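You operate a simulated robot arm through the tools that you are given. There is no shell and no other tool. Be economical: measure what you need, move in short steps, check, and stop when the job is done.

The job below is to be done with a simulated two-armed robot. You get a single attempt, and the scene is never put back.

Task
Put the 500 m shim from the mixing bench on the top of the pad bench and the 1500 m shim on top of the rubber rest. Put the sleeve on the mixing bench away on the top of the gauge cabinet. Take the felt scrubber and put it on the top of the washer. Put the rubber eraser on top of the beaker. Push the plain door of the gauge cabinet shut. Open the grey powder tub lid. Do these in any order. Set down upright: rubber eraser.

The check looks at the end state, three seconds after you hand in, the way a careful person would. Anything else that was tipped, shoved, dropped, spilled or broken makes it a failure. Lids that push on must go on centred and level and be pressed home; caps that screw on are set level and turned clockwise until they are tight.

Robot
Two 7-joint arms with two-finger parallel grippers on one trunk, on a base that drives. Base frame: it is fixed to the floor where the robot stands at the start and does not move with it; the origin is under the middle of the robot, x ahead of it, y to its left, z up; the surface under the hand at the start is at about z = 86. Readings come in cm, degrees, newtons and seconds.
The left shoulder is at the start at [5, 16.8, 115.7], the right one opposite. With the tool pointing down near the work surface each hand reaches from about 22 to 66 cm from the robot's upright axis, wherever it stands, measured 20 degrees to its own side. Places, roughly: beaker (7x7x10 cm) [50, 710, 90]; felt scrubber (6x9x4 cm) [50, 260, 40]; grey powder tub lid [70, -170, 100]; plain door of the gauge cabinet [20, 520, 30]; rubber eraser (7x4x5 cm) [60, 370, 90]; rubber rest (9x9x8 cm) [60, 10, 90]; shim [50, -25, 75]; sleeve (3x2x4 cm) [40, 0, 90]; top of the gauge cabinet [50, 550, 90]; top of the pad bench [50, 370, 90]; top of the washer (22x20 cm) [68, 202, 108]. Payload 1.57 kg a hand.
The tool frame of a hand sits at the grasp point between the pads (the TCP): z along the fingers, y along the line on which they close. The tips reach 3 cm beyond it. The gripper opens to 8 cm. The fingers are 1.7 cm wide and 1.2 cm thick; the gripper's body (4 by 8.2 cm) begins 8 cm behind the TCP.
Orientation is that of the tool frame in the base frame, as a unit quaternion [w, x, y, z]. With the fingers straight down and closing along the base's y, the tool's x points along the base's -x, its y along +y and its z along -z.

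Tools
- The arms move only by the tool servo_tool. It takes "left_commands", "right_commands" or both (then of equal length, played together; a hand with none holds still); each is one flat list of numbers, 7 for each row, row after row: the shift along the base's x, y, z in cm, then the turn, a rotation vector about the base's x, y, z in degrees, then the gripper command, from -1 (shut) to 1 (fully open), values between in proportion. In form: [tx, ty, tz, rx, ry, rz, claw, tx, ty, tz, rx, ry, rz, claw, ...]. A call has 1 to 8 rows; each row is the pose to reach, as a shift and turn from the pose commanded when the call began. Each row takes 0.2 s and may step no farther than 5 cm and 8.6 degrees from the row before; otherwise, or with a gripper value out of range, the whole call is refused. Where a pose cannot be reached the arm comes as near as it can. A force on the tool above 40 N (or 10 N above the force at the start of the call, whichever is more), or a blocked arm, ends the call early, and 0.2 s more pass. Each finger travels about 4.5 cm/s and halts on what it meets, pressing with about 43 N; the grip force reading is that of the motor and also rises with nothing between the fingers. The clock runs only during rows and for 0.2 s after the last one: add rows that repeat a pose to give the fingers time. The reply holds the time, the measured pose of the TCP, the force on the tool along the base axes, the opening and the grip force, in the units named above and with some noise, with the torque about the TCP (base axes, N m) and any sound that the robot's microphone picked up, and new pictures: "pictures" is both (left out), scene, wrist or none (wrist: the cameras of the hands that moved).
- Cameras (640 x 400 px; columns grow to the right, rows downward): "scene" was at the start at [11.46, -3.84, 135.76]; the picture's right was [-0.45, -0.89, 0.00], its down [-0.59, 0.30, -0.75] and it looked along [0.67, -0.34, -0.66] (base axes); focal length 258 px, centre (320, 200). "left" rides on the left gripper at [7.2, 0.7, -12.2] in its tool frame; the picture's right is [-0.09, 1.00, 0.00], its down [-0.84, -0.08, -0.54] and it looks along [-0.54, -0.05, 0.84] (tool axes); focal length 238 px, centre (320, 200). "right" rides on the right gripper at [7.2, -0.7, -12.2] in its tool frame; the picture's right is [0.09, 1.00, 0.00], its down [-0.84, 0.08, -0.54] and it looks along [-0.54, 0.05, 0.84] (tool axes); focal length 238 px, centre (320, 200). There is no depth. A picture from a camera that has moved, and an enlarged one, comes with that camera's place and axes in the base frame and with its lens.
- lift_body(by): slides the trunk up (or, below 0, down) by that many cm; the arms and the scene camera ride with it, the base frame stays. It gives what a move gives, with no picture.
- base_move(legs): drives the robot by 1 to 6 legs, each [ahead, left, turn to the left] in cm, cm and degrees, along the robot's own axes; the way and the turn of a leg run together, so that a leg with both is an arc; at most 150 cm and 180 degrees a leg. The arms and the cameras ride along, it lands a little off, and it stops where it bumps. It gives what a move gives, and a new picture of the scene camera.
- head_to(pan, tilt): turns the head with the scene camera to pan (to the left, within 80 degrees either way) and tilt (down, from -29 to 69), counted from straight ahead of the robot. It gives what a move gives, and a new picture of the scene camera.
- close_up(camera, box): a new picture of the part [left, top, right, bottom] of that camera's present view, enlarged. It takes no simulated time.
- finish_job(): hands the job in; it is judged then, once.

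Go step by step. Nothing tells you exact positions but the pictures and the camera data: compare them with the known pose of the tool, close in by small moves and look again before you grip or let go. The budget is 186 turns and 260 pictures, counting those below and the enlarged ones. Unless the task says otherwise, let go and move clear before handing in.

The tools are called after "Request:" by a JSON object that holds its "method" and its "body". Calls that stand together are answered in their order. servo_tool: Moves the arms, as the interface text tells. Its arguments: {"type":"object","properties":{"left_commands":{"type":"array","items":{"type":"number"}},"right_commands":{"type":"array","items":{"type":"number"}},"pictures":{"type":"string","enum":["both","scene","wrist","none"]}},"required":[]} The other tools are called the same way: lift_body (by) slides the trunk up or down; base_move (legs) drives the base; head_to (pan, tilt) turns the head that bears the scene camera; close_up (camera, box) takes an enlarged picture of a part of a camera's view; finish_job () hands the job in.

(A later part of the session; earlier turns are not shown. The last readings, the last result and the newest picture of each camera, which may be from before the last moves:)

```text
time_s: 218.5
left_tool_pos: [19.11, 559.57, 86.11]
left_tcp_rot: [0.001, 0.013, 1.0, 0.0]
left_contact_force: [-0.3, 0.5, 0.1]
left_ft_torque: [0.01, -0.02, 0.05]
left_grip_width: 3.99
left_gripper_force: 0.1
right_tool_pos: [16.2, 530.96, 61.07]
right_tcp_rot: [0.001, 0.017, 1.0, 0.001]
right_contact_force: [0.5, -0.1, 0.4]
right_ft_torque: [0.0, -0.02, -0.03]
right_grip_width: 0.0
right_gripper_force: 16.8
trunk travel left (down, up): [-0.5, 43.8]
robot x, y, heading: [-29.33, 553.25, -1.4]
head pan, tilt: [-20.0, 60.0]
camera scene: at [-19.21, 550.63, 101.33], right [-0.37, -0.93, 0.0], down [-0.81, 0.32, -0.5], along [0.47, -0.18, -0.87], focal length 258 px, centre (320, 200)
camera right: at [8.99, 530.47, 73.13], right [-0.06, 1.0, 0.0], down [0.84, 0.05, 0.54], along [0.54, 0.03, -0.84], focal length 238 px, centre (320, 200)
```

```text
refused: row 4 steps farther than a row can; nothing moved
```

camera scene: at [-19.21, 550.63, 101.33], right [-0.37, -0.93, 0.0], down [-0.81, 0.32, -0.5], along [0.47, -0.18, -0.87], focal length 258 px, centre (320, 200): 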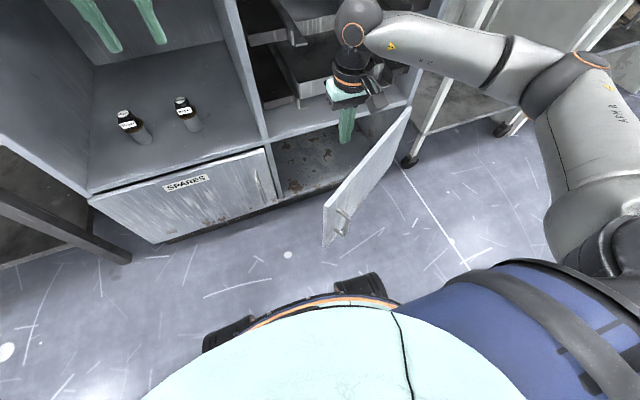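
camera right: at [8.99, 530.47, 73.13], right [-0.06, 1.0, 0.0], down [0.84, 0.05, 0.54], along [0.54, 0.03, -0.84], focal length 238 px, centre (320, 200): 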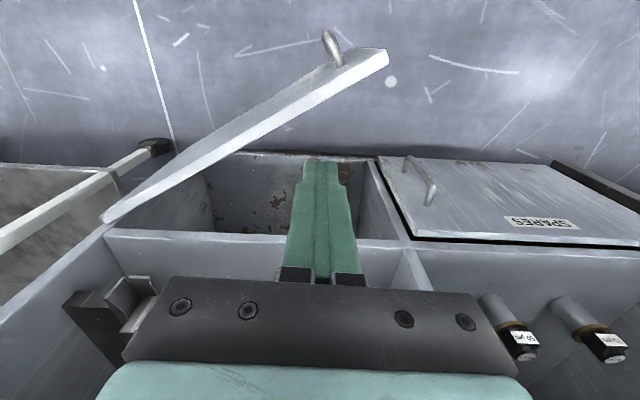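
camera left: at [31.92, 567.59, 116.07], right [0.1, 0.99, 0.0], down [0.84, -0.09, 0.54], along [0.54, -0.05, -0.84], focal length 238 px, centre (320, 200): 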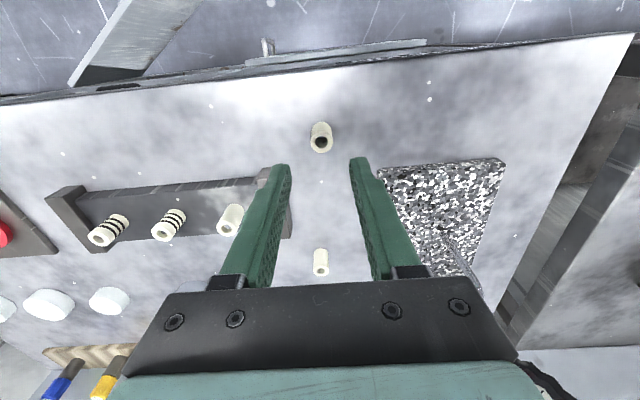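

Request:
{"method": "servo_tool", "body": {"right_commands": [-4, -2, 0, 0, 0, 0, -1, -8, -4, 0, 0, 0, 0, -1, -12, -6, 0, 0, 0, 0, -1, -12, -6, -5, 0, 0, 0, -1, -12, -6, -10, 0, 0, 0, -1, -12, -6, -15, 0, 0, 0, -1, -12, -6, -20, 0, 0, 0, -1, -12, -6, -25, 0, 0, 0, -1], "pictures": "both"}}

```text
time_s: 220.3
left_tool_pos: [19.14, 559.51, 86.23]
left_tcp_rot: [0.0, 0.013, 1.0, 0.001]
left_contact_force: [0.1, -0.1, -0.1]
left_ft_torque: [-0.02, -0.02, 0.02]
left_grip_width: 4.0
left_gripper_force: 0.1
right_tool_pos: [4.18, 525.26, 35.84]
right_tcp_rot: [0.0, 0.017, 1.0, 0.001]
right_contact_force: [0.6, 0.4, -1.7]
right_ft_torque: [-0.02, 0.01, -0.02]
right_grip_width: 0.02
right_gripper_force: 21.5
trunk travel left (down, up): [-0.5, 43.8]
robot x, y, heading: [-29.23, 553.04, -1.2]
head pan, tilt: [-20.0, 60.0]
camera scene: at [-19.21, 550.63, 101.33], right [-0.37, -0.93, 0.0], down [-0.81, 0.32, -0.5], along [0.47, -0.18, -0.87], focal length 258 px, centre (320, 200)
camera right: at [-3.05, 524.71, 48.0], right [-0.06, 1.0, 0.0], down [0.84, 0.05, 0.54], along [0.54, 0.03, -0.84], focal length 238 px, centre (320, 200)
```

scene: 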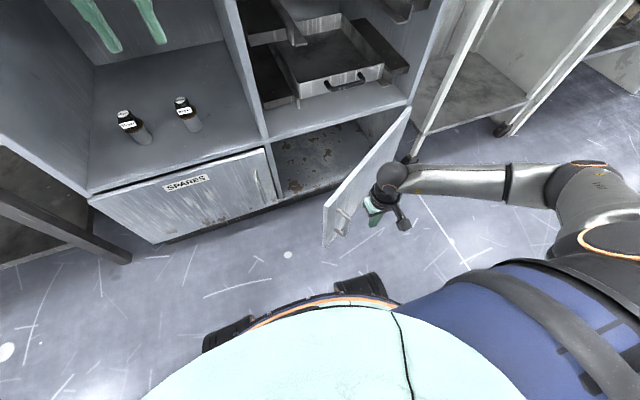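
right: 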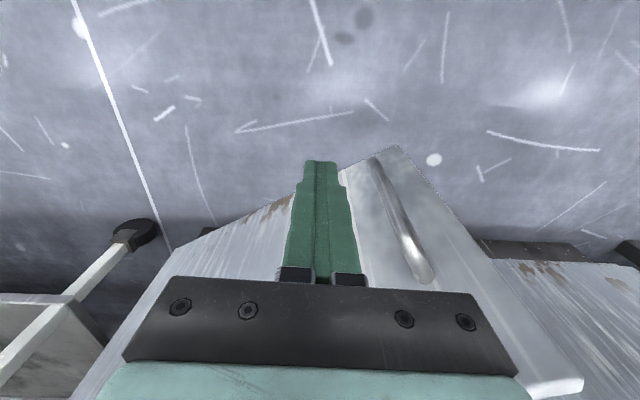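

The hand is in front of the door face, beside the handle. I'll lower a little, pitch the fingers forward and push.

Request:
{"method": "servo_tool", "body": {"right_commands": [0, 0, -4, 0, -8, 0, -1, 3, 0, -4, 0, -16, 0, -1, 6, 0, -4, 0, -24, 0, -1, 9, 0.5, -4, 0, -30, 0, -1, 12, 1, -4, 0, -30, 0, -1, 15, 2, -4, 0, -30, 0, -1, 18, 2.7, -4, 0, -30, 0, -1, 21, 3.4, -4, 0, -30, 0, -1], "pictures": "scene"}}

```text
time_s: 222.1
left_tool_pos: [19.04, 559.41, 86.11]
left_tcp_rot: [0.001, 0.013, 1.0, 0.0]
left_contact_force: [-0.2, 1.4, -0.3]
left_ft_torque: [-0.01, 0.01, 0.0]
left_grip_width: 3.99
left_gripper_force: 0.1
right_tool_pos: [25.28, 528.65, 31.93]
right_tcp_rot: [0.259, 0.016, 0.966, 0.005]
right_contact_force: [0.0, 1.0, -0.8]
right_ft_torque: [0.01, 0.03, 0.04]
right_grip_width: 0.01
right_gripper_force: 21.2
right hand out of reach, approached as far as the arm can: row 4
trunk travel left (down, up): [-0.5, 43.8]
robot x, y, heading: [-29.15, 553.23, -1.5]
head pan, tilt: [-20.0, 60.0]
camera scene: at [-19.21, 550.63, 101.33], right [-0.37, -0.93, 0.0], down [-0.81, 0.32, -0.5], along [0.47, -0.18, -0.87], focal length 258 px, centre (320, 200)
```

scene: 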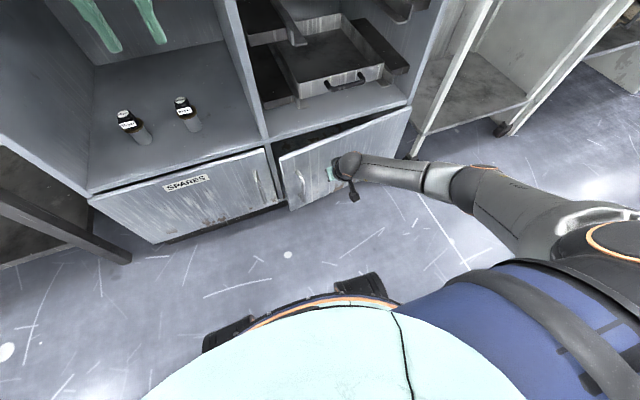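

The door is almost shut. Pushing the rest in smaller steps.

Request:
{"method": "servo_tool", "body": {"right_commands": [1.5, 0.2, 0, 0, 0, 0, -1, 3, 0.4, 0, 0, 0, 0, -1, 4.5, 0.5, 0, 0, 0, 0, -1, 5.5, 0.6, 0, 0, 0, 0, -1, 6.5, 0.6, 0, 0, 0, 0, -1, 7.5, 0.6, 0, 0, 0, 0, -1], "pictures": "scene"}}

```text
time_s: 223.3
left_tool_pos: [18.96, 559.39, 86.08]
left_tcp_rot: [0.002, 0.012, 1.0, 0.001]
left_contact_force: [0.9, -0.1, 0.1]
left_ft_torque: [-0.02, 0.03, 0.03]
left_grip_width: 3.98
left_gripper_force: 0.0
right_tool_pos: [30.76, 529.37, 31.44]
right_tcp_rot: [0.249, 0.017, 0.968, 0.003]
right_contact_force: [-2.3, 0.8, 1.7]
right_ft_torque: [0.01, 0.05, 0.0]
right_grip_width: 0.0
right_gripper_force: 21.6
trunk travel left (down, up): [-0.5, 43.8]
robot x, y, heading: [-29.59, 553.16, -1.6]
head pan, tilt: [-20.0, 60.0]
stopped in row 6 (right hand): the force on the tool passed its limit at 93 N (the readings are from after the stop); the commanded pose is now the measured one
camera scene: at [-19.29, 550.62, 101.33], right [-0.37, -0.93, 0.0], down [-0.81, 0.32, -0.5], along [0.47, -0.18, -0.87], focal length 258 px, centre (320, 200)
```

scene: 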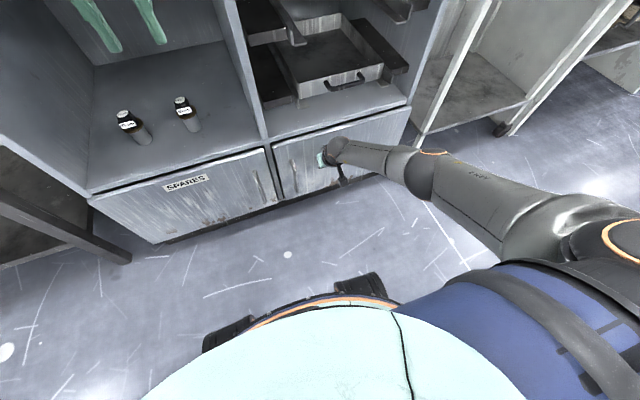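

The door hit its stop. I'll back the hand away and check that it stays shut.

Request:
{"method": "servo_tool", "body": {"right_commands": [-4, -0.5, 0, 0, 0, 0, -1, -8, -1, 0, 0, 8, 0, -1, -12, -1.5, 0, 0, 16, 0, -1, -16, -2, 0, 0, 24, 0, -1, -20, -2, 0, 0, 30, 0, -1], "pictures": "scene"}}

Request:
{"method": "close_up", "body": {"camera": "scene", "box": [200, 80, 440, 230]}}

```text
time_s: 224.5
left_tool_pos: [19.01, 559.45, 86.2]
left_tcp_rot: [0.001, 0.014, 1.0, 0.0]
left_contact_force: [-0.7, 0.4, 0.6]
left_ft_torque: [0.01, 0.02, -0.01]
left_grip_width: 4.0
left_gripper_force: 0.1
right_tool_pos: [10.69, 527.18, 31.45]
right_tcp_rot: [-0.01, 0.018, 1.0, 0.0]
right_contact_force: [0.1, 0.3, 0.3]
right_ft_torque: [0.0, -0.03, 0.02]
right_grip_width: 0.0
right_gripper_force: 21.9
trunk travel left (down, up): [-0.5, 43.8]
robot x, y, heading: [-29.34, 553.65, -1.4]
head pan, tilt: [-20.0, 60.0]
camera scene: at [-19.26, 550.62, 101.33], right [-0.37, -0.93, 0.0], down [-0.81, 0.32, -0.5], along [0.47, -0.18, -0.87], focal length 258 px, centre (320, 200)
```

scene: 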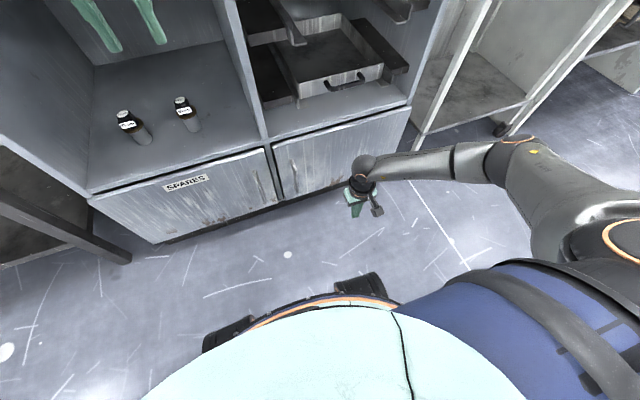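

```text
2.67 times, centred on (320, 155) of scene
camera zoom: at [-19.26, 550.62, 101.33], right [-0.37, -0.93, 0.0], down [-0.81, 0.32, -0.5], along [0.47, -0.18, -0.87], focal length 688 px, centre (320, 320)
```

zoom: 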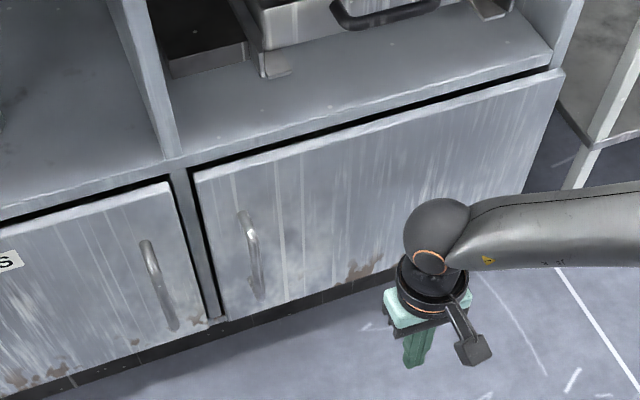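

The plain door is shut. I'll raise the right hand, check the cabinet top, then head toward the scrubber.

Request:
{"method": "servo_tool", "body": {"right_commands": [-1, -1, 5, 0, 0, 0, -1, -1, -2, 9, 0, 0, 0, -1, -1, -2, 14, 0, 0, 0, -1, -1, -2, 19, 0, 0, 0, -1, -1, -2, 24, 0, 0, 0, -1, -1, -2, 29, 0, 0, 0, -1, -1, -2, 34, 0, 0, 0, -1, -1, -2, 39, 0, 0, 0, 0], "pictures": "none"}}

Request:
{"method": "head_to", "body": {"pan": 5, "tilt": 25}}

Request:
{"method": "base_move", "body": {"legs": [[0, 0, 1.5], [0, -145, 0], [0, -140, 0]]}}

```text
refused: row 1 steps farther than a row can; nothing moved
```

```text
time_s: 225.5
left_tool_pos: [19.07, 559.34, 86.25]
left_tcp_rot: [0.002, 0.014, 1.0, 0.0]
left_contact_force: [0.3, 0.3, 0.3]
left_ft_torque: [-0.02, 0.0, -0.01]
left_grip_width: 4.02
left_gripper_force: 0.1
right_tool_pos: [10.59, 527.17, 31.29]
right_tcp_rot: [-0.008, 0.017, 1.0, 0.0]
right_contact_force: [-0.4, -0.5, 0.0]
right_ft_torque: [-0.01, 0.03, 0.0]
right_grip_width: 0.0
right_gripper_force: 21.7
trunk travel left (down, up): [-0.5, 43.8]
robot x, y, heading: [-29.44, 553.07, -1.4]
head pan, tilt: [5.0, 25.0]
camera scene: at [-16.27, 553.62, 106.33], right [0.06, -1.0, 0.0], down [-0.42, -0.03, -0.91], along [0.9, 0.06, -0.42], focal length 258 px, centre (320, 200)
```

scene: 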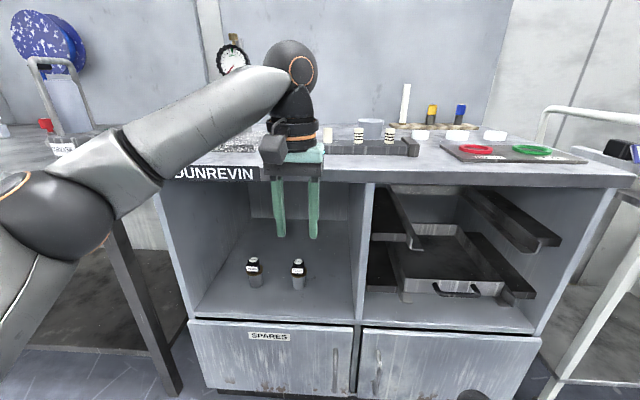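

```text
time_s: 251.1
left_tool_pos: [19.18, 270.27, 86.19]
left_tcp_rot: [0.001, 0.016, 1.0, 0.0]
left_contact_force: [0.1, -0.1, 0.0]
left_ft_torque: [0.0, 0.0, -0.03]
left_grip_width: 3.99
left_gripper_force: 0.0
right_tool_pos: [10.58, 238.09, 31.4]
right_tcp_rot: [-0.01, 0.02, 1.0, 0.0]
right_contact_force: [-0.3, 0.2, 0.7]
right_ft_torque: [-0.05, 0.0, 0.0]
right_grip_width: 0.0
right_gripper_force: 21.5
trunk travel left (down, up): [-0.5, 43.8]
robot x, y, heading: [-29.47, 264.14, -1.8]
head pan, tilt: [5.0, 25.0]
camera scene: at [-16.21, 264.67, 106.33], right [0.06, -1.0, 0.0], down [-0.42, -0.02, -0.91], along [0.9, 0.05, -0.42], focal length 258 px, centre (320, 200)
```

scene: 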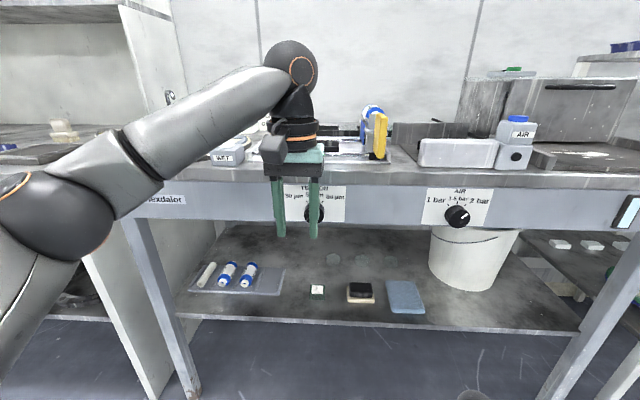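

I'm at the bench with a low shelf; several pads lie on it. I'll zoom to identify the felt scrubber.

Request:
{"method": "close_up", "body": {"camera": "scene", "box": [280, 260, 460, 340]}}

Request:
{"method": "servo_tool", "body": {"right_commands": [-1, -1, 4, 0, 0, 0, -1, -1, -2, 8, 0, 0, 0, -1, -1, -2, 12, 0, 0, 0, -1, -1, -2, 16, 0, 0, 0, 0], "pictures": "wrist"}}

```text
3.56 times, centred on (370, 300) of scene
camera zoom: at [-16.21, 264.67, 106.33], right [0.06, -1.0, 0.0], down [-0.42, -0.02, -0.91], along [0.9, 0.05, -0.42], focal length 917 px, centre (142, -156)
```

zoom: 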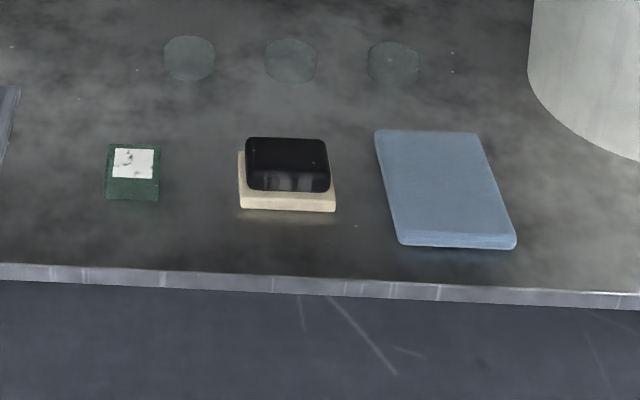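

```text
time_s: 252.1
left_tool_pos: [19.16, 270.33, 86.08]
left_tcp_rot: [0.0, 0.016, 1.0, 0.0]
left_contact_force: [0.6, 0.2, 0.9]
left_ft_torque: [-0.01, -0.01, -0.01]
left_grip_width: 4.01
left_gripper_force: 0.2
right_tool_pos: [9.73, 236.02, 47.18]
right_tcp_rot: [-0.009, 0.02, 1.0, -0.001]
right_contact_force: [1.2, 0.3, -0.7]
right_ft_torque: [0.01, 0.0, -0.02]
right_grip_width: 3.22
right_gripper_force: 0.0
trunk travel left (down, up): [-0.5, 43.8]
robot x, y, heading: [-29.25, 264.56, -1.8]
head pan, tilt: [5.0, 25.0]
camera right: at [2.71, 235.6, 59.58], right [-0.05, 1.0, 0.0], down [0.85, 0.05, 0.53], along [0.53, 0.03, -0.85], focal length 238 px, centre (320, 200)
```

right: 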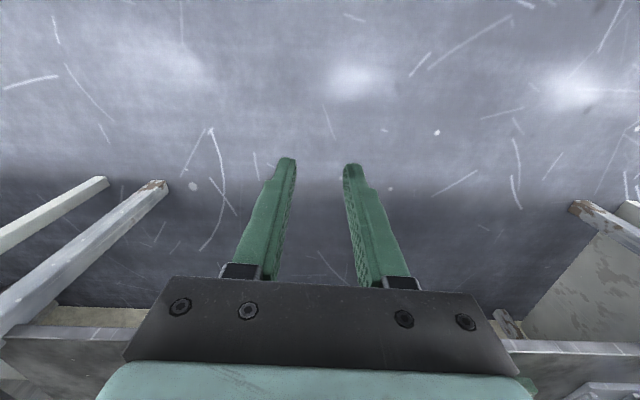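

The felt scrubber is the cream felt block with the black grip, on the low shelf at about (49, 255, 42), with roughly 36 cm clearance under the bench apron (z≈77). I'll raise the left hand out of the way and turn the right hand so its fingers close along x before moving in.

Request:
{"method": "servo_tool", "body": {"left_commands": [0, 0, 4.5, 0, 0, 0, 0, 0, 0, 9, 0, 0, 0, 0, 0, 0, 13.5, 0, 0, 0, 0, 0, 0, 18, 0, 0, 0, 0, 0, 0, 22.5, 0, 0, 0, 0, 0, 0, 27, 0, 0, 0, 0, -2, 0, 30, 0, 0, 0, 0, -4, 0, 32, 0, 0, 0, 0], "right_commands": [-1, 1, 0, 0, 0, -8.5, 0.5, -2, 2, 0, 0, 0, -17, 1, -3, 3, 0, 0, 0, -25.5, 1, -4, 4, 0, 0, 0, -34, 1, -5, 4, 0, 0, 0, -42.5, 1, -6, 4, 0, 0, 0, -51, 1, -7, 4, 0, 0, 0, -59.5, 1, -8, 4, 0, 0, 0, -68, 1], "pictures": "none"}}

Request:
{"method": "servo_tool", "body": {"right_commands": [0, 0, 0, 0, 0, -8.5, 1, 0, 0, 0, 0, 0, -17, 1, 0, 0, 0, 0, 0, -20, 1, 0, 0, 0, 0, 0, -20, 1], "pictures": "none"}}

```text
time_s: 253.9
left_tool_pos: [8.26, 275.38, 104.49]
left_tcp_rot: [0.007, 0.016, 1.0, -0.002]
left_contact_force: [0.5, -0.1, 0.5]
left_ft_torque: [-0.02, -0.1, 0.01]
left_grip_width: 4.0
left_gripper_force: 0.1
left hand out of reach, approached as far as the arm can: row 3, 4, 5, 6, 7, 8
right_tool_pos: [1.44, 240.17, 47.32]
right_tcp_rot: [-0.006, 0.577, 0.817, 0.005]
right_contact_force: [0.0, 0.0, 0.0]
right_ft_torque: [0.03, 0.01, 0.0]
right_grip_width: 8.0
right_gripper_force: 0.0
trunk travel left (down, up): [-0.5, 43.8]
robot x, y, heading: [-29.43, 264.35, -1.9]
head pan, tilt: [5.0, 25.0]
```

```text
time_s: 254.9
left_tool_pos: [8.61, 275.12, 104.21]
left_tcp_rot: [0.004, 0.016, 1.0, -0.001]
left_contact_force: [-0.3, -0.4, 0.6]
left_ft_torque: [-0.01, -0.03, -0.01]
left_grip_width: 4.01
left_gripper_force: 0.1
right_tool_pos: [1.61, 240.14, 47.49]
right_tcp_rot: [-0.007, 0.709, 0.705, 0.007]
right_contact_force: [-0.4, -0.2, 0.0]
right_ft_torque: [0.02, -0.01, 0.05]
right_grip_width: 8.01
right_gripper_force: 0.0
trunk travel left (down, up): [-0.5, 43.8]
robot x, y, heading: [-29.19, 264.31, -1.7]
head pan, tilt: [5.0, 25.0]
```

Request:
{"method": "base_move", "body": {"legs": [[0, 8, 1.8], [20, 0, 0]]}}

Request:
{"method": "head_to", "body": {"pan": -8, "tilt": 40}}

Request:
{"method": "close_up", "body": {"camera": "right", "box": [0, 0, 640, 400]}}

```text
time_s: 257.5
left_tool_pos: [28.48, 284.12, 104.37]
left_tcp_rot: [0.004, 0.001, 1.0, 0.0]
left_contact_force: [1.5, 0.5, -0.1]
left_ft_torque: [0.0, 0.02, 0.0]
left_grip_width: 4.0
left_gripper_force: 0.0
right_tool_pos: [22.48, 249.04, 47.55]
right_tcp_rot: [-0.007, 0.699, 0.715, 0.006]
right_contact_force: [-0.1, 0.1, 0.4]
right_ft_torque: [0.02, 0.02, 0.0]
right_grip_width: 7.99
right_gripper_force: 0.1
trunk travel left (down, up): [-0.5, 43.8]
robot x, y, heading: [-9.43, 272.84, -0.3]
head pan, tilt: [5.0, 25.0]
camera scene: at [4.07, 273.03, 106.33], right [0.08, -1.0, 0.0], down [-0.42, -0.04, -0.91], along [0.9, 0.08, -0.42], focal length 258 px, centre (320, 200)
```

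scene: 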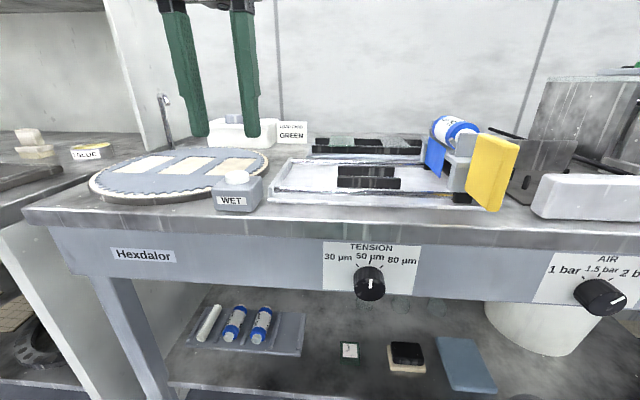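

```text
time_s: 258.3
left_tool_pos: [28.59, 284.26, 104.13]
left_tcp_rot: [0.005, 0.002, 1.0, -0.001]
left_contact_force: [-0.5, 0.2, 0.6]
left_ft_torque: [0.0, -0.01, 0.0]
left_grip_width: 4.01
left_gripper_force: 0.1
right_tool_pos: [22.53, 249.06, 47.48]
right_tcp_rot: [-0.008, 0.699, 0.715, 0.006]
right_contact_force: [-0.5, 0.6, 0.4]
right_ft_torque: [0.0, 0.03, 0.0]
right_grip_width: 8.03
right_gripper_force: 0.0
trunk travel left (down, up): [-0.5, 43.8]
robot x, y, heading: [-9.4, 272.34, -0.0]
head pan, tilt: [-8.0, 40.0]
camera scene: at [3.32, 271.05, 104.01], right [-0.14, -0.99, 0.0], down [-0.64, 0.09, -0.77], along [0.76, -0.11, -0.64], focal length 258 px, centre (320, 200)
```

scene: 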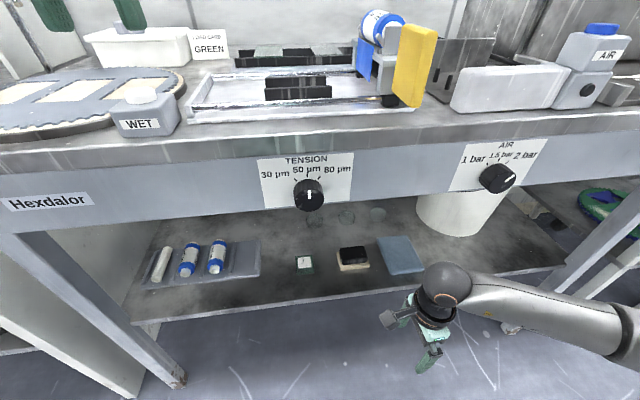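

```text
1.00 times, centred on (320, 200) of right (not enlarged: the box is as wide or as high as the picture)
camera zoom: at [21.78, 255.96, 59.72], right [0.99, 0.12, 0.0], down [0.1, -0.84, 0.53], along [0.06, -0.52, -0.85], focal length 238 px, centre (320, 200)
```

zoom: 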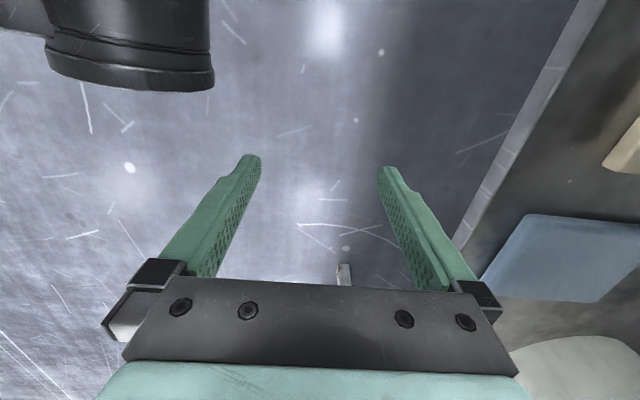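

Request:
{"method": "close_up", "body": {"camera": "scene", "box": [280, 220, 440, 300]}}

```text
4.00 times, centred on (360, 260) of scene
camera zoom: at [3.32, 271.05, 104.01], right [-0.14, -0.99, 0.0], down [-0.64, 0.09, -0.77], along [0.76, -0.11, -0.64], focal length 1032 px, centre (160, -40)
```

zoom: 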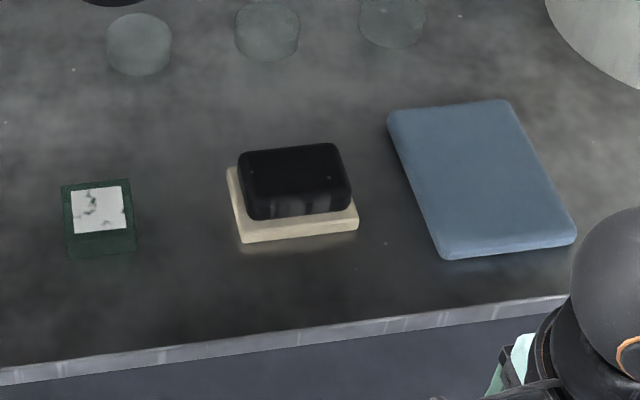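

The black grip is about 4.7 cm deep (x), centred at (49.4, 254.4), top at z≈44. I'll move 6 cm closer, tilt the hand 30° sideways so the wrist stays low under the apron, and hover in front.

Request:
{"method": "base_move", "body": {"legs": [[6, 0, 0]]}}

Request:
{"method": "servo_tool", "body": {"right_commands": [0, 1, 1, 7.5, 0, 0, 1, 0, 2, 2, 15, 0, 0, 1, 0, 3, 2.5, 22.5, 0, 0, 1, 0, 4.5, 3, 30, 0, 0, 1, 0, 4.5, 3, 30, 0, 0, 1], "pictures": "both"}}

```text
time_s: 259.2
left_tool_pos: [34.33, 284.4, 104.23]
left_tcp_rot: [0.004, 0.0, 1.0, -0.001]
left_contact_force: [-0.1, 0.5, 0.3]
left_ft_torque: [-0.02, -0.01, 0.01]
left_grip_width: 4.02
left_gripper_force: 0.1
right_tool_pos: [28.57, 249.04, 47.41]
right_tcp_rot: [-0.008, 0.697, 0.717, 0.006]
right_contact_force: [-0.4, 0.9, 0.8]
right_ft_torque: [0.01, -0.02, 0.02]
right_grip_width: 8.02
right_gripper_force: 0.0
trunk travel left (down, up): [-0.5, 43.8]
robot x, y, heading: [-3.16, 272.06, 0.1]
head pan, tilt: [-8.0, 40.0]
camera scene: at [9.18, 271.08, 104.0], right [-0.14, -0.99, 0.0], down [-0.64, 0.09, -0.77], along [0.76, -0.11, -0.64], focal length 258 px, centre (320, 200)
```

scene: 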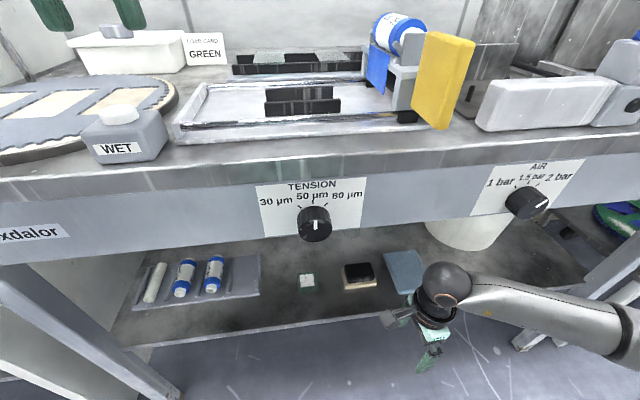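

```text
time_s: 260.4
left_tool_pos: [34.48, 284.3, 104.21]
left_tcp_rot: [0.004, 0.0, 1.0, -0.001]
left_contact_force: [0.0, 1.2, 0.7]
left_ft_torque: [0.01, 0.02, 0.02]
left_grip_width: 3.99
left_gripper_force: 0.0
right_tool_pos: [28.47, 253.45, 50.41]
right_tcp_rot: [-0.188, 0.672, 0.691, 0.192]
right_contact_force: [0.0, 0.5, -0.4]
right_ft_torque: [0.02, -0.04, -0.02]
right_grip_width: 8.02
right_gripper_force: 0.1
trunk travel left (down, up): [-0.5, 43.8]
robot x, y, heading: [-2.76, 272.46, 0.0]
head pan, tilt: [-8.0, 40.0]
camera scene: at [9.18, 271.08, 104.0], right [-0.14, -0.99, 0.0], down [-0.64, 0.09, -0.77], along [0.76, -0.11, -0.64], focal length 258 px, centre (320, 200)
camera right: at [27.71, 253.35, 64.52], right [0.99, 0.1, 0.06], down [0.1, -0.99, 0.03], along [0.06, -0.03, -1.0], focal length 238 px, centre (320, 200)
```

scene: 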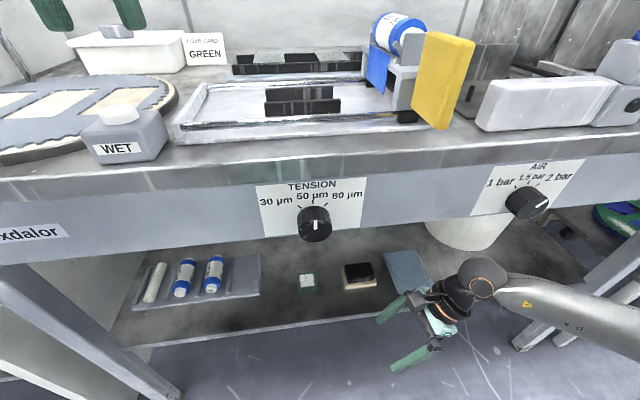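
right: 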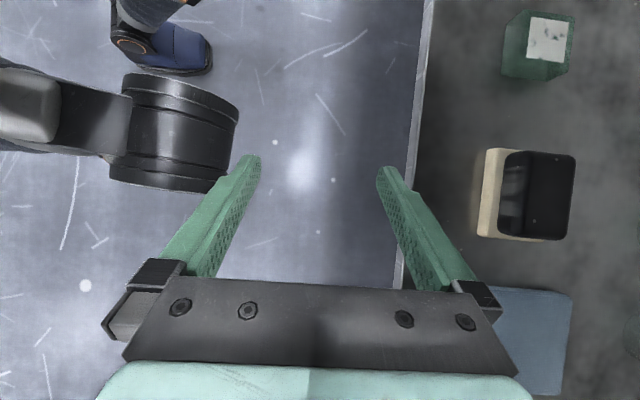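

The wrist camera now sees the scrubber from above; its grip is centred at about (49.8, 255). I'll slide in under the apron at this height.

Request:
{"method": "servo_tool", "body": {"right_commands": [4.3, 0.1, 0, 0, 0, 0, 1, 8.6, 0.2, 0, 0, 0, 0, 1, 12.9, 0.3, 0, 0, 0, 0, 1, 17.2, 0.5, 0, 0, 0, 0, 1, 21.3, 0.55, 0, 0, 0, 0, 1, 21.3, 0.55, 0, 0, 0, 0, 1], "pictures": "both"}}

```text
time_s: 261.8
left_tool_pos: [34.39, 284.28, 104.14]
left_tcp_rot: [0.004, 0.001, 1.0, -0.001]
left_contact_force: [-0.3, 0.0, 1.0]
left_ft_torque: [0.01, 0.01, -0.01]
left_grip_width: 3.98
left_gripper_force: 0.0
right_tool_pos: [49.51, 254.26, 50.31]
right_tcp_rot: [-0.187, 0.672, 0.691, 0.191]
right_contact_force: [-0.3, 0.0, -1.0]
right_ft_torque: [0.01, 0.01, 0.02]
right_grip_width: 7.98
right_gripper_force: 0.0
trunk travel left (down, up): [-0.5, 43.8]
robot x, y, heading: [-2.8, 272.2, -0.0]
head pan, tilt: [-8.0, 40.0]
camera scene: at [9.18, 271.08, 104.0], right [-0.14, -0.99, 0.0], down [-0.64, 0.09, -0.77], along [0.76, -0.11, -0.64], focal length 258 px, centre (320, 200)
camera right: at [48.65, 254.11, 64.49], right [0.99, 0.1, 0.06], down [0.1, -0.99, 0.03], along [0.06, -0.03, -1.0], focal length 238 px, centre (320, 200)
```

scene: 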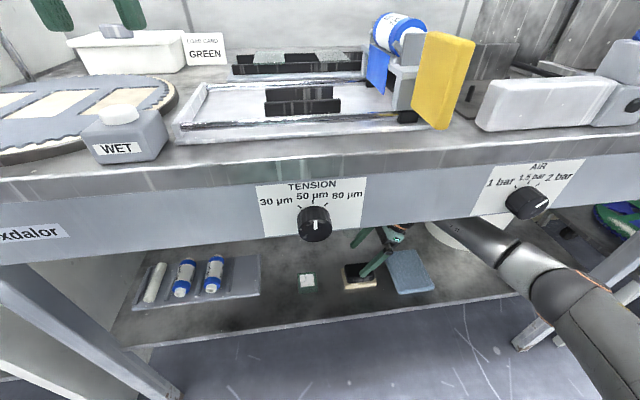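
right: 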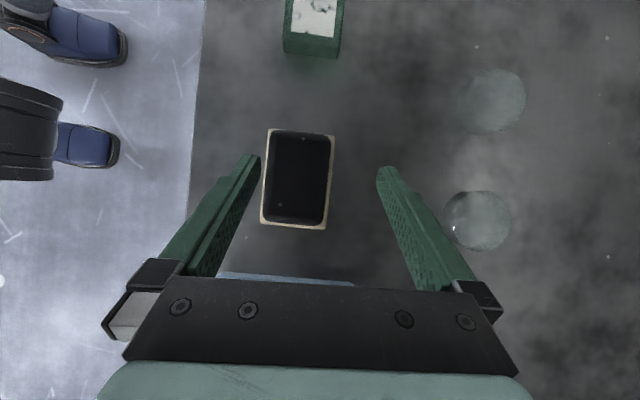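

Overhead view shows the grip centred 1.7 cm nearer. I'll correct and lower partway, then check.

Request:
{"method": "servo_tool", "body": {"right_commands": [-1.7, 0, 0, 0, 0, 0, 1, -1.7, 0, -2, 0, 0, 0, 1, -1.7, 0, -3.8, 0, 0, 0, 1, -1.7, 0, -3.8, 0, 0, 0, 1], "pictures": "wrist"}}

Request:
{"method": "close_up", "body": {"camera": "scene", "box": [320, 210, 460, 310]}}

```text
time_s: 262.8
left_tool_pos: [34.49, 284.28, 104.17]
left_tcp_rot: [0.005, 0.0, 1.0, 0.0]
left_contact_force: [-0.4, -0.4, -0.7]
left_ft_torque: [0.02, 0.01, 0.0]
left_grip_width: 4.0
left_gripper_force: 0.1
right_tool_pos: [48.11, 254.19, 46.54]
right_tcp_rot: [-0.188, 0.671, 0.691, 0.191]
right_contact_force: [-0.3, 0.5, -0.3]
right_ft_torque: [0.06, -0.02, -0.02]
right_grip_width: 7.99
right_gripper_force: 0.0
trunk travel left (down, up): [-0.5, 43.8]
robot x, y, heading: [-3.6, 272.27, 0.1]
head pan, tilt: [-8.0, 40.0]
camera right: at [47.23, 253.9, 60.68], right [0.99, 0.1, 0.06], down [0.1, -0.99, 0.03], along [0.06, -0.03, -1.0], focal length 238 px, centre (320, 200)
```

right: 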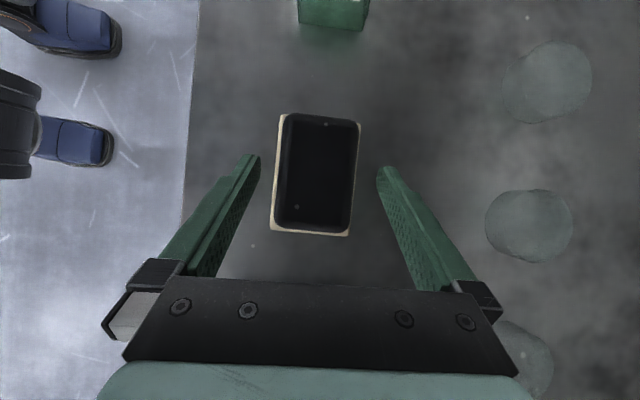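

```text
4.00 times, centred on (390, 260) of scene
camera zoom: at [9.18, 271.08, 104.0], right [-0.14, -0.99, 0.0], down [-0.64, 0.09, -0.77], along [0.76, -0.11, -0.64], focal length 1032 px, centre (40, -40)
```

zoom: 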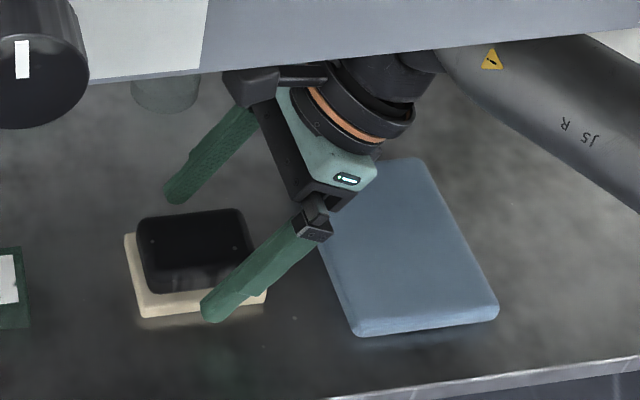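

The fingers straddle the grip evenly. I'll lower 1.6 cm and close.

Request:
{"method": "servo_tool", "body": {"right_commands": [0, 0, -0.8, 0, 0, 0, 1, 0, 0, -1.6, 0, 0, 0, 1, 0, 0, -1.6, 0, 0, 0, 0.5, 0, 0, -1.6, 0, 0, 0, 0, 0, 0, -1.6, 0, 0, 0, -0.5, 0, 0, -1.6, 0, 0, 0, -1, 0, 0, -1.6, 0, 0, 0, -1], "pictures": "wrist"}}

Request:
{"method": "close_up", "body": {"camera": "scene", "box": [320, 210, 460, 310]}}

```text
time_s: 264.4
left_tool_pos: [34.42, 284.29, 104.18]
left_tcp_rot: [0.004, 0.0, 1.0, -0.001]
left_contact_force: [0.3, -0.2, 1.3]
left_ft_torque: [0.02, -0.02, 0.0]
left_grip_width: 4.03
left_gripper_force: 0.0
right_tool_pos: [48.09, 254.01, 45.06]
right_tcp_rot: [-0.188, 0.672, 0.691, 0.19]
right_contact_force: [-0.2, 0.0, 0.1]
right_ft_torque: [-0.01, 0.0, -0.03]
right_grip_width: 5.91
right_gripper_force: 42.8
trunk travel left (down, up): [-0.5, 43.8]
robot x, y, heading: [-3.14, 272.31, 0.1]
head pan, tilt: [-8.0, 40.0]
camera right: at [47.23, 253.92, 59.16], right [0.99, 0.1, 0.06], down [0.1, -0.99, 0.03], along [0.06, -0.03, -1.0], focal length 238 px, centre (320, 200)
```

right: 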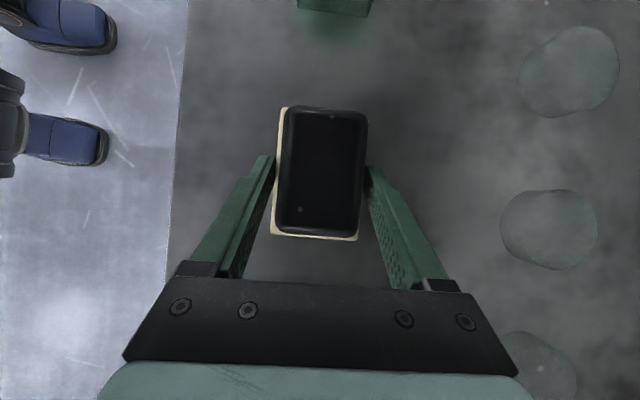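

```text
4.00 times, centred on (390, 260) of scene
camera zoom: at [9.19, 271.08, 104.0], right [-0.14, -0.99, 0.0], down [-0.64, 0.09, -0.77], along [0.76, -0.11, -0.64], focal length 1032 px, centre (40, -40)
```

zoom: 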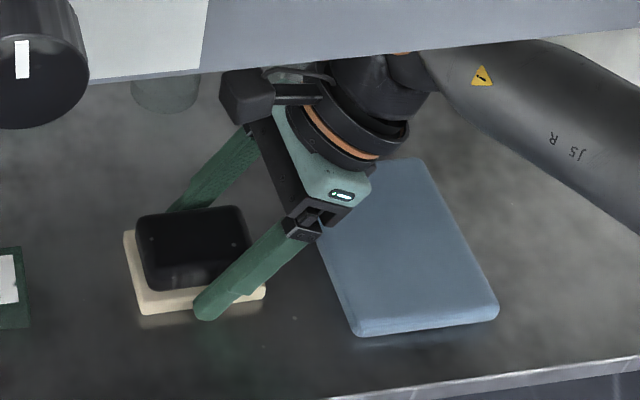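

Gripped at 5.9 cm. I'll lift a little and check.

Request:
{"method": "servo_tool", "body": {"right_commands": [0, 0, 1, 0, 0, 0, -1, 0, 0, 2.5, 0, 0, 0, -1, 0, 0, 4, 0, 0, 0, -1, 0, 0, 4, 0, 0, 0, -1], "pictures": "wrist"}}

Request:
{"method": "close_up", "body": {"camera": "scene", "box": [320, 210, 460, 310]}}

```text
time_s: 265.4
left_tool_pos: [34.44, 284.26, 104.25]
left_tcp_rot: [0.004, 0.0, 1.0, -0.001]
left_contact_force: [-0.1, -0.3, -0.1]
left_ft_torque: [0.03, 0.0, -0.01]
left_grip_width: 4.01
left_gripper_force: 0.0
right_tool_pos: [48.15, 254.13, 49.11]
right_tcp_rot: [-0.187, 0.672, 0.691, 0.191]
right_contact_force: [0.1, 0.6, -1.2]
right_ft_torque: [-0.05, -0.02, 0.0]
right_grip_width: 5.93
right_gripper_force: 43.2
trunk travel left (down, up): [-0.5, 43.8]
robot x, y, heading: [-3.18, 272.56, 0.0]
head pan, tilt: [-8.0, 40.0]
camera right: at [47.33, 253.91, 63.19], right [0.99, 0.1, 0.06], down [0.1, -0.99, 0.03], along [0.06, -0.03, -1.0], focal length 238 px, centre (320, 200)
```

right: 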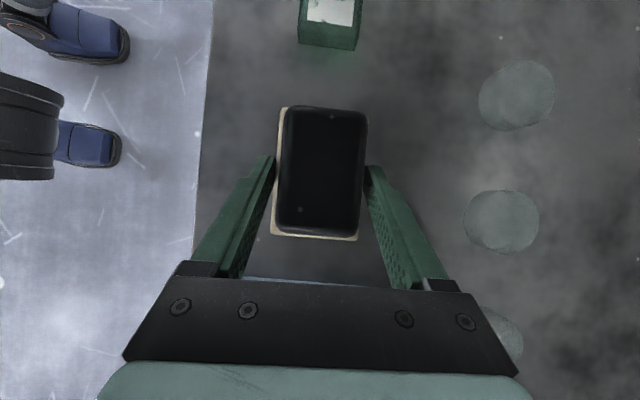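

```text
4.00 times, centred on (390, 260) of scene
camera zoom: at [9.19, 271.08, 104.0], right [-0.14, -0.99, 0.0], down [-0.64, 0.09, -0.77], along [0.76, -0.11, -0.64], focal length 1032 px, centre (40, -40)
```

zoom: 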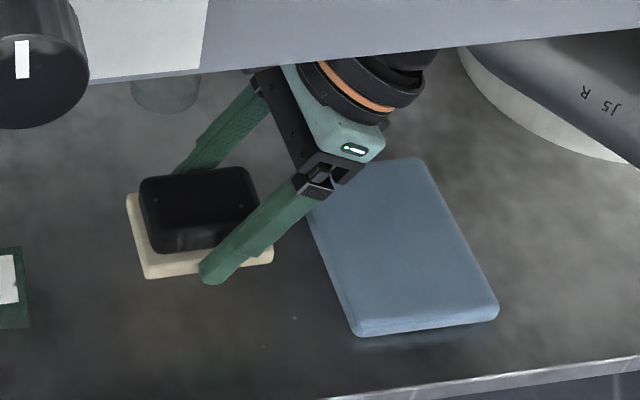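

It's held level. I'll pull it straight back out from under the bench.

Request:
{"method": "servo_tool", "body": {"right_commands": [-3, 0, 0, 0, 0, 0, -1, -7, 0, 0, 0, 0, 0, -1, -11, 0, 0, 0, 0, 0, -1, -15, 0, 0, 0, 0, 0, -1, -19, 0, 0, 0, 0, 0, -1, -23, 0, 0, 0, 0, 0, -1, -25, 0, 0, 0, 0, 0, -1], "pictures": "scene"}}

```text
time_s: 267.0
left_tool_pos: [34.5, 284.25, 104.37]
left_tcp_rot: [0.004, 0.001, 1.0, -0.001]
left_contact_force: [0.7, 0.6, -0.2]
left_ft_torque: [0.01, 0.03, 0.0]
left_grip_width: 3.97
left_gripper_force: 0.1
right_tool_pos: [23.15, 254.13, 49.06]
right_tcp_rot: [-0.188, 0.672, 0.691, 0.191]
right_contact_force: [0.6, -0.3, -2.3]
right_ft_torque: [-0.04, 0.0, -0.02]
right_grip_width: 5.93
right_gripper_force: 43.5
trunk travel left (down, up): [-0.5, 43.8]
robot x, y, heading: [-3.08, 272.15, 0.1]
head pan, tilt: [-8.0, 40.0]
camera scene: at [9.19, 271.08, 104.0], right [-0.14, -0.99, 0.0], down [-0.64, 0.09, -0.77], along [0.76, -0.11, -0.64], focal length 258 px, centre (320, 200)
```

scene: 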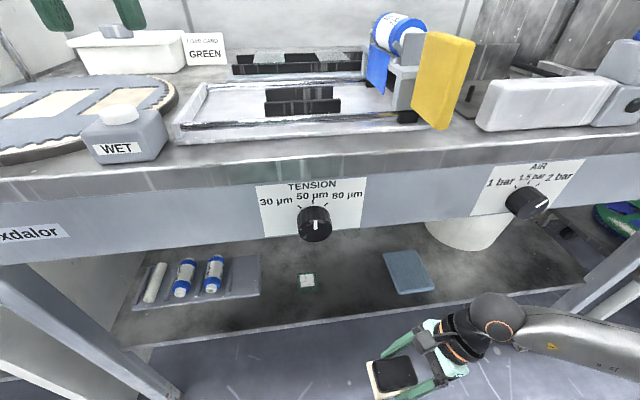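

Request:
{"method": "base_move", "body": {"legs": [[-25, 0, 0]]}}

Request:
{"method": "lift_body", "body": {"by": 42}}

Request:
{"method": "servo_tool", "body": {"right_commands": [0, 0, 4.5, 0, 0, 0, -1, 0, 0, 9, 0, 0, 0, -1, 0, 0, 13.5, 0, 0, 0, -1, 0, 0, 18, 0, 0, 0, -1, 0, 0, 22.5, 0, 0, 0, -1, 0, 0, 27, 0, 0, 0, -1, 0, 0, 30, 0, 0, 0, -1], "pictures": "none"}}

Request:
{"method": "base_move", "body": {"legs": [[0, -48, 0]]}}

```text
time_s: 268.9
left_tool_pos: [8.65, 284.38, 104.24]
left_tcp_rot: [0.005, 0.001, 1.0, -0.001]
left_contact_force: [0.3, -0.1, 0.4]
left_ft_torque: [0.0, -0.03, 0.01]
left_grip_width: 3.99
left_gripper_force: 0.0
right_tool_pos: [-2.74, 254.21, 49.11]
right_tcp_rot: [-0.189, 0.672, 0.69, 0.191]
right_contact_force: [0.2, -0.3, -1.7]
right_ft_torque: [-0.03, -0.01, -0.01]
right_grip_width: 5.91
right_gripper_force: 42.6
trunk travel left (down, up): [-0.5, 43.8]
robot x, y, heading: [-29.17, 272.37, 0.2]
head pan, tilt: [-8.0, 40.0]
camera scene: at [-16.65, 271.07, 104.0], right [-0.14, -0.99, 0.0], down [-0.64, 0.09, -0.77], along [0.76, -0.11, -0.64], focal length 258 px, centre (320, 200)
```

scene: 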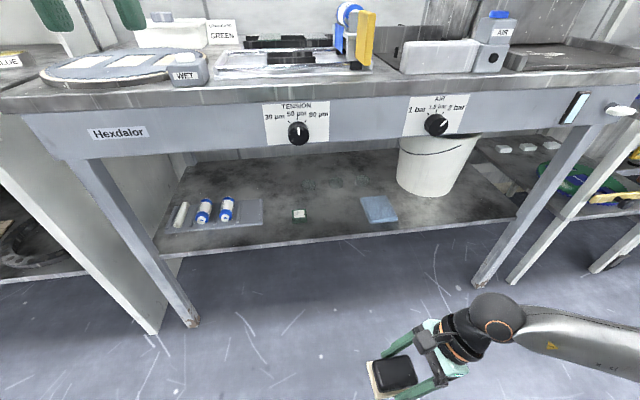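

```text
refused: 42 is not a number from -40 to 40
```

```text
time_s: 270.5
left_tool_pos: [8.61, 284.16, 104.27]
left_tcp_rot: [0.005, 0.0, 1.0, -0.001]
left_contact_force: [-0.7, -0.2, 0.7]
left_ft_torque: [0.01, 0.01, 0.02]
left_grip_width: 4.01
left_gripper_force: 0.0
right_tool_pos: [-2.54, 253.96, 79.29]
right_tcp_rot: [-0.188, 0.672, 0.69, 0.191]
right_contact_force: [0.2, 0.1, -1.3]
right_ft_torque: [-0.01, 0.01, 0.02]
right_grip_width: 5.91
right_gripper_force: 42.8
trunk travel left (down, up): [-0.5, 43.8]
robot x, y, heading: [-29.23, 272.29, 0.0]
head pan, tilt: [-8.0, 40.0]
```

```text
time_s: 275.1
left_tool_pos: [8.57, 236.83, 104.13]
left_tcp_rot: [0.004, 0.003, 1.0, -0.002]
left_contact_force: [0.1, -0.6, 0.6]
left_ft_torque: [-0.03, 0.01, -0.03]
left_grip_width: 4.01
left_gripper_force: 0.1
right_tool_pos: [-2.61, 206.53, 79.28]
right_tcp_rot: [-0.188, 0.674, 0.688, 0.192]
right_contact_force: [-0.9, 0.1, -0.7]
right_ft_torque: [-0.06, -0.02, -0.02]
right_grip_width: 5.93
right_gripper_force: 42.7
trunk travel left (down, up): [-0.5, 43.8]
robot x, y, heading: [-28.8, 224.99, -0.1]
head pan, tilt: [-8.0, 40.0]
camera scene: at [-16.78, 223.73, 104.0], right [-0.14, -0.99, 0.0], down [-0.64, 0.09, -0.77], along [0.76, -0.11, -0.64], focal length 258 px, centre (320, 200)
```

scene: 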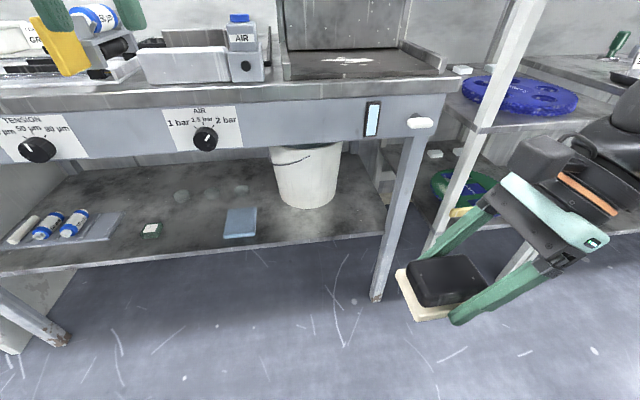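

Now I'll raise the trunk and look at the washer from above.

Request:
{"method": "lift_body", "body": {"by": 40}}

Request:
{"method": "head_to", "body": {"pan": -8, "tilt": 30}}

```text
time_s: 279.0
left_tool_pos: [8.6, 236.85, 144.27]
left_tcp_rot: [0.004, 0.003, 1.0, -0.001]
left_contact_force: [0.3, 0.5, 0.2]
left_ft_torque: [-0.01, -0.02, 0.0]
left_grip_width: 3.99
left_gripper_force: 0.1
right_tool_pos: [-2.49, 206.68, 119.35]
right_tcp_rot: [-0.188, 0.674, 0.689, 0.191]
right_contact_force: [0.0, -0.2, -2.2]
right_ft_torque: [-0.01, -0.01, -0.02]
right_grip_width: 5.92
right_gripper_force: 43.0
trunk travel left (down, up): [-40.5, 3.8]
robot x, y, heading: [-29.18, 225.07, -0.5]
head pan, tilt: [-8.0, 40.0]
```

```text
time_s: 279.7
left_tool_pos: [8.49, 236.92, 144.12]
left_tcp_rot: [0.005, 0.002, 1.0, -0.001]
left_contact_force: [-0.1, 0.1, -0.1]
left_ft_torque: [-0.01, 0.01, -0.03]
left_grip_width: 4.0
left_gripper_force: 0.1
right_tool_pos: [-2.58, 206.66, 119.05]
right_tcp_rot: [-0.188, 0.673, 0.689, 0.191]
right_contact_force: [0.0, 0.2, -2.6]
right_ft_torque: [-0.04, -0.05, 0.03]
right_grip_width: 5.93
right_gripper_force: 43.3
trunk travel left (down, up): [-40.5, 3.8]
robot x, y, heading: [-29.37, 225.09, -0.2]
head pan, tilt: [-8.0, 30.0]
camera scene: at [-16.24, 223.65, 145.53], right [-0.14, -0.99, 0.0], down [-0.5, 0.07, -0.87], along [0.86, -0.12, -0.5], focal length 258 px, centre (320, 200)
```

scene: 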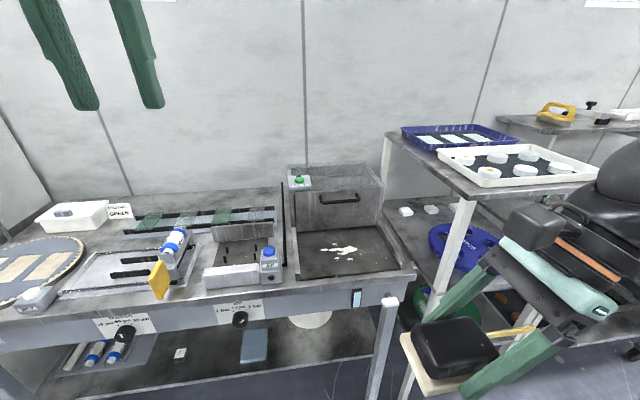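

Request:
{"method": "close_up", "body": {"camera": "scene", "box": [260, 140, 420, 290]}}

```text
2.67 times, centred on (340, 215) of scene
camera zoom: at [-16.24, 223.65, 145.53], right [-0.14, -0.99, 0.0], down [-0.5, 0.07, -0.87], along [0.86, -0.12, -0.5], focal length 688 px, centre (267, 160)
```

zoom: 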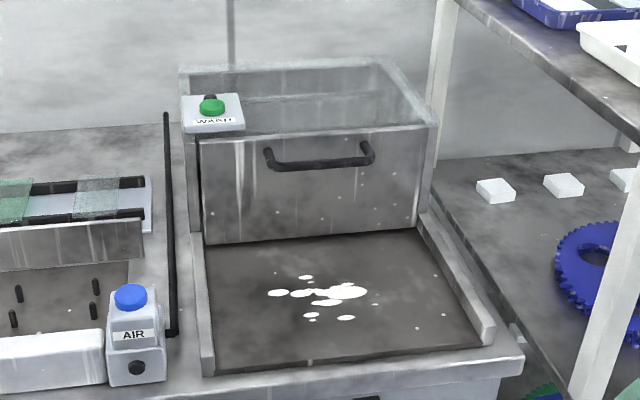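

The washer's the steel box behind the basin, with a WASH button panel on its front-left top. Its top spans about x 54–76, y 193–222. I'll drive to the bench in front of it.

Request:
{"method": "base_move", "body": {"legs": [[0, -3, 0.3], [34.5, 0, 0]]}}

Request:
{"method": "close_up", "body": {"camera": "right", "box": [0, 0, 640, 400]}}

```text
time_s: 282.5
left_tool_pos: [42.28, 234.8, 144.2]
left_tcp_rot: [0.005, -0.006, 1.0, 0.0]
left_contact_force: [0.9, -0.5, -0.1]
left_ft_torque: [0.01, 0.02, -0.01]
left_grip_width: 3.99
left_gripper_force: 0.0
right_tool_pos: [31.67, 204.17, 119.15]
right_tcp_rot: [-0.19, 0.667, 0.695, 0.19]
right_contact_force: [0.2, -1.3, -1.8]
right_ft_torque: [0.02, 0.06, 0.01]
right_grip_width: 5.93
right_gripper_force: 42.9
trunk travel left (down, up): [-40.5, 3.8]
robot x, y, heading: [4.7, 222.44, 0.7]
head pan, tilt: [-8.0, 30.0]
camera scene: at [17.74, 221.14, 145.53], right [-0.13, -0.99, 0.0], down [-0.5, 0.06, -0.87], along [0.86, -0.11, -0.5], focal length 258 px, centre (320, 200)
```

scene: 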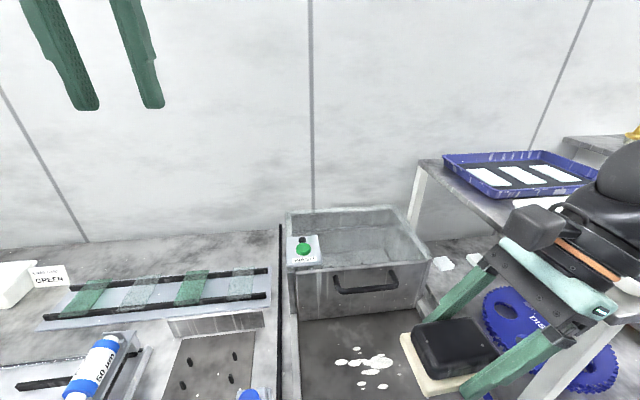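

```text
1.00 times, centred on (320, 200) of right (not enlarged: the box is as wide or as high as the picture)
camera zoom: at [30.82, 204.17, 133.25], right [0.99, 0.12, 0.06], down [0.11, -0.99, 0.03], along [0.06, -0.03, -1.0], focal length 238 px, centre (320, 200)
```

zoom: 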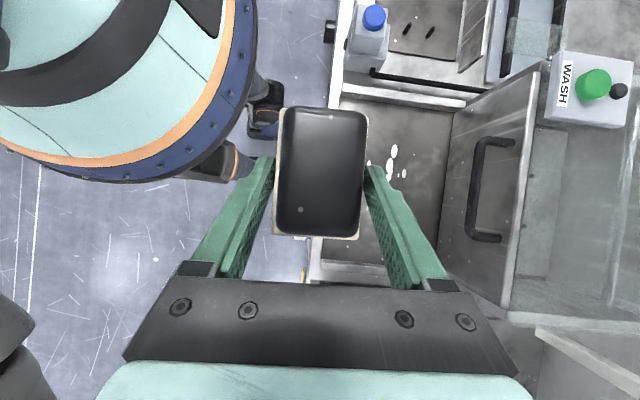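

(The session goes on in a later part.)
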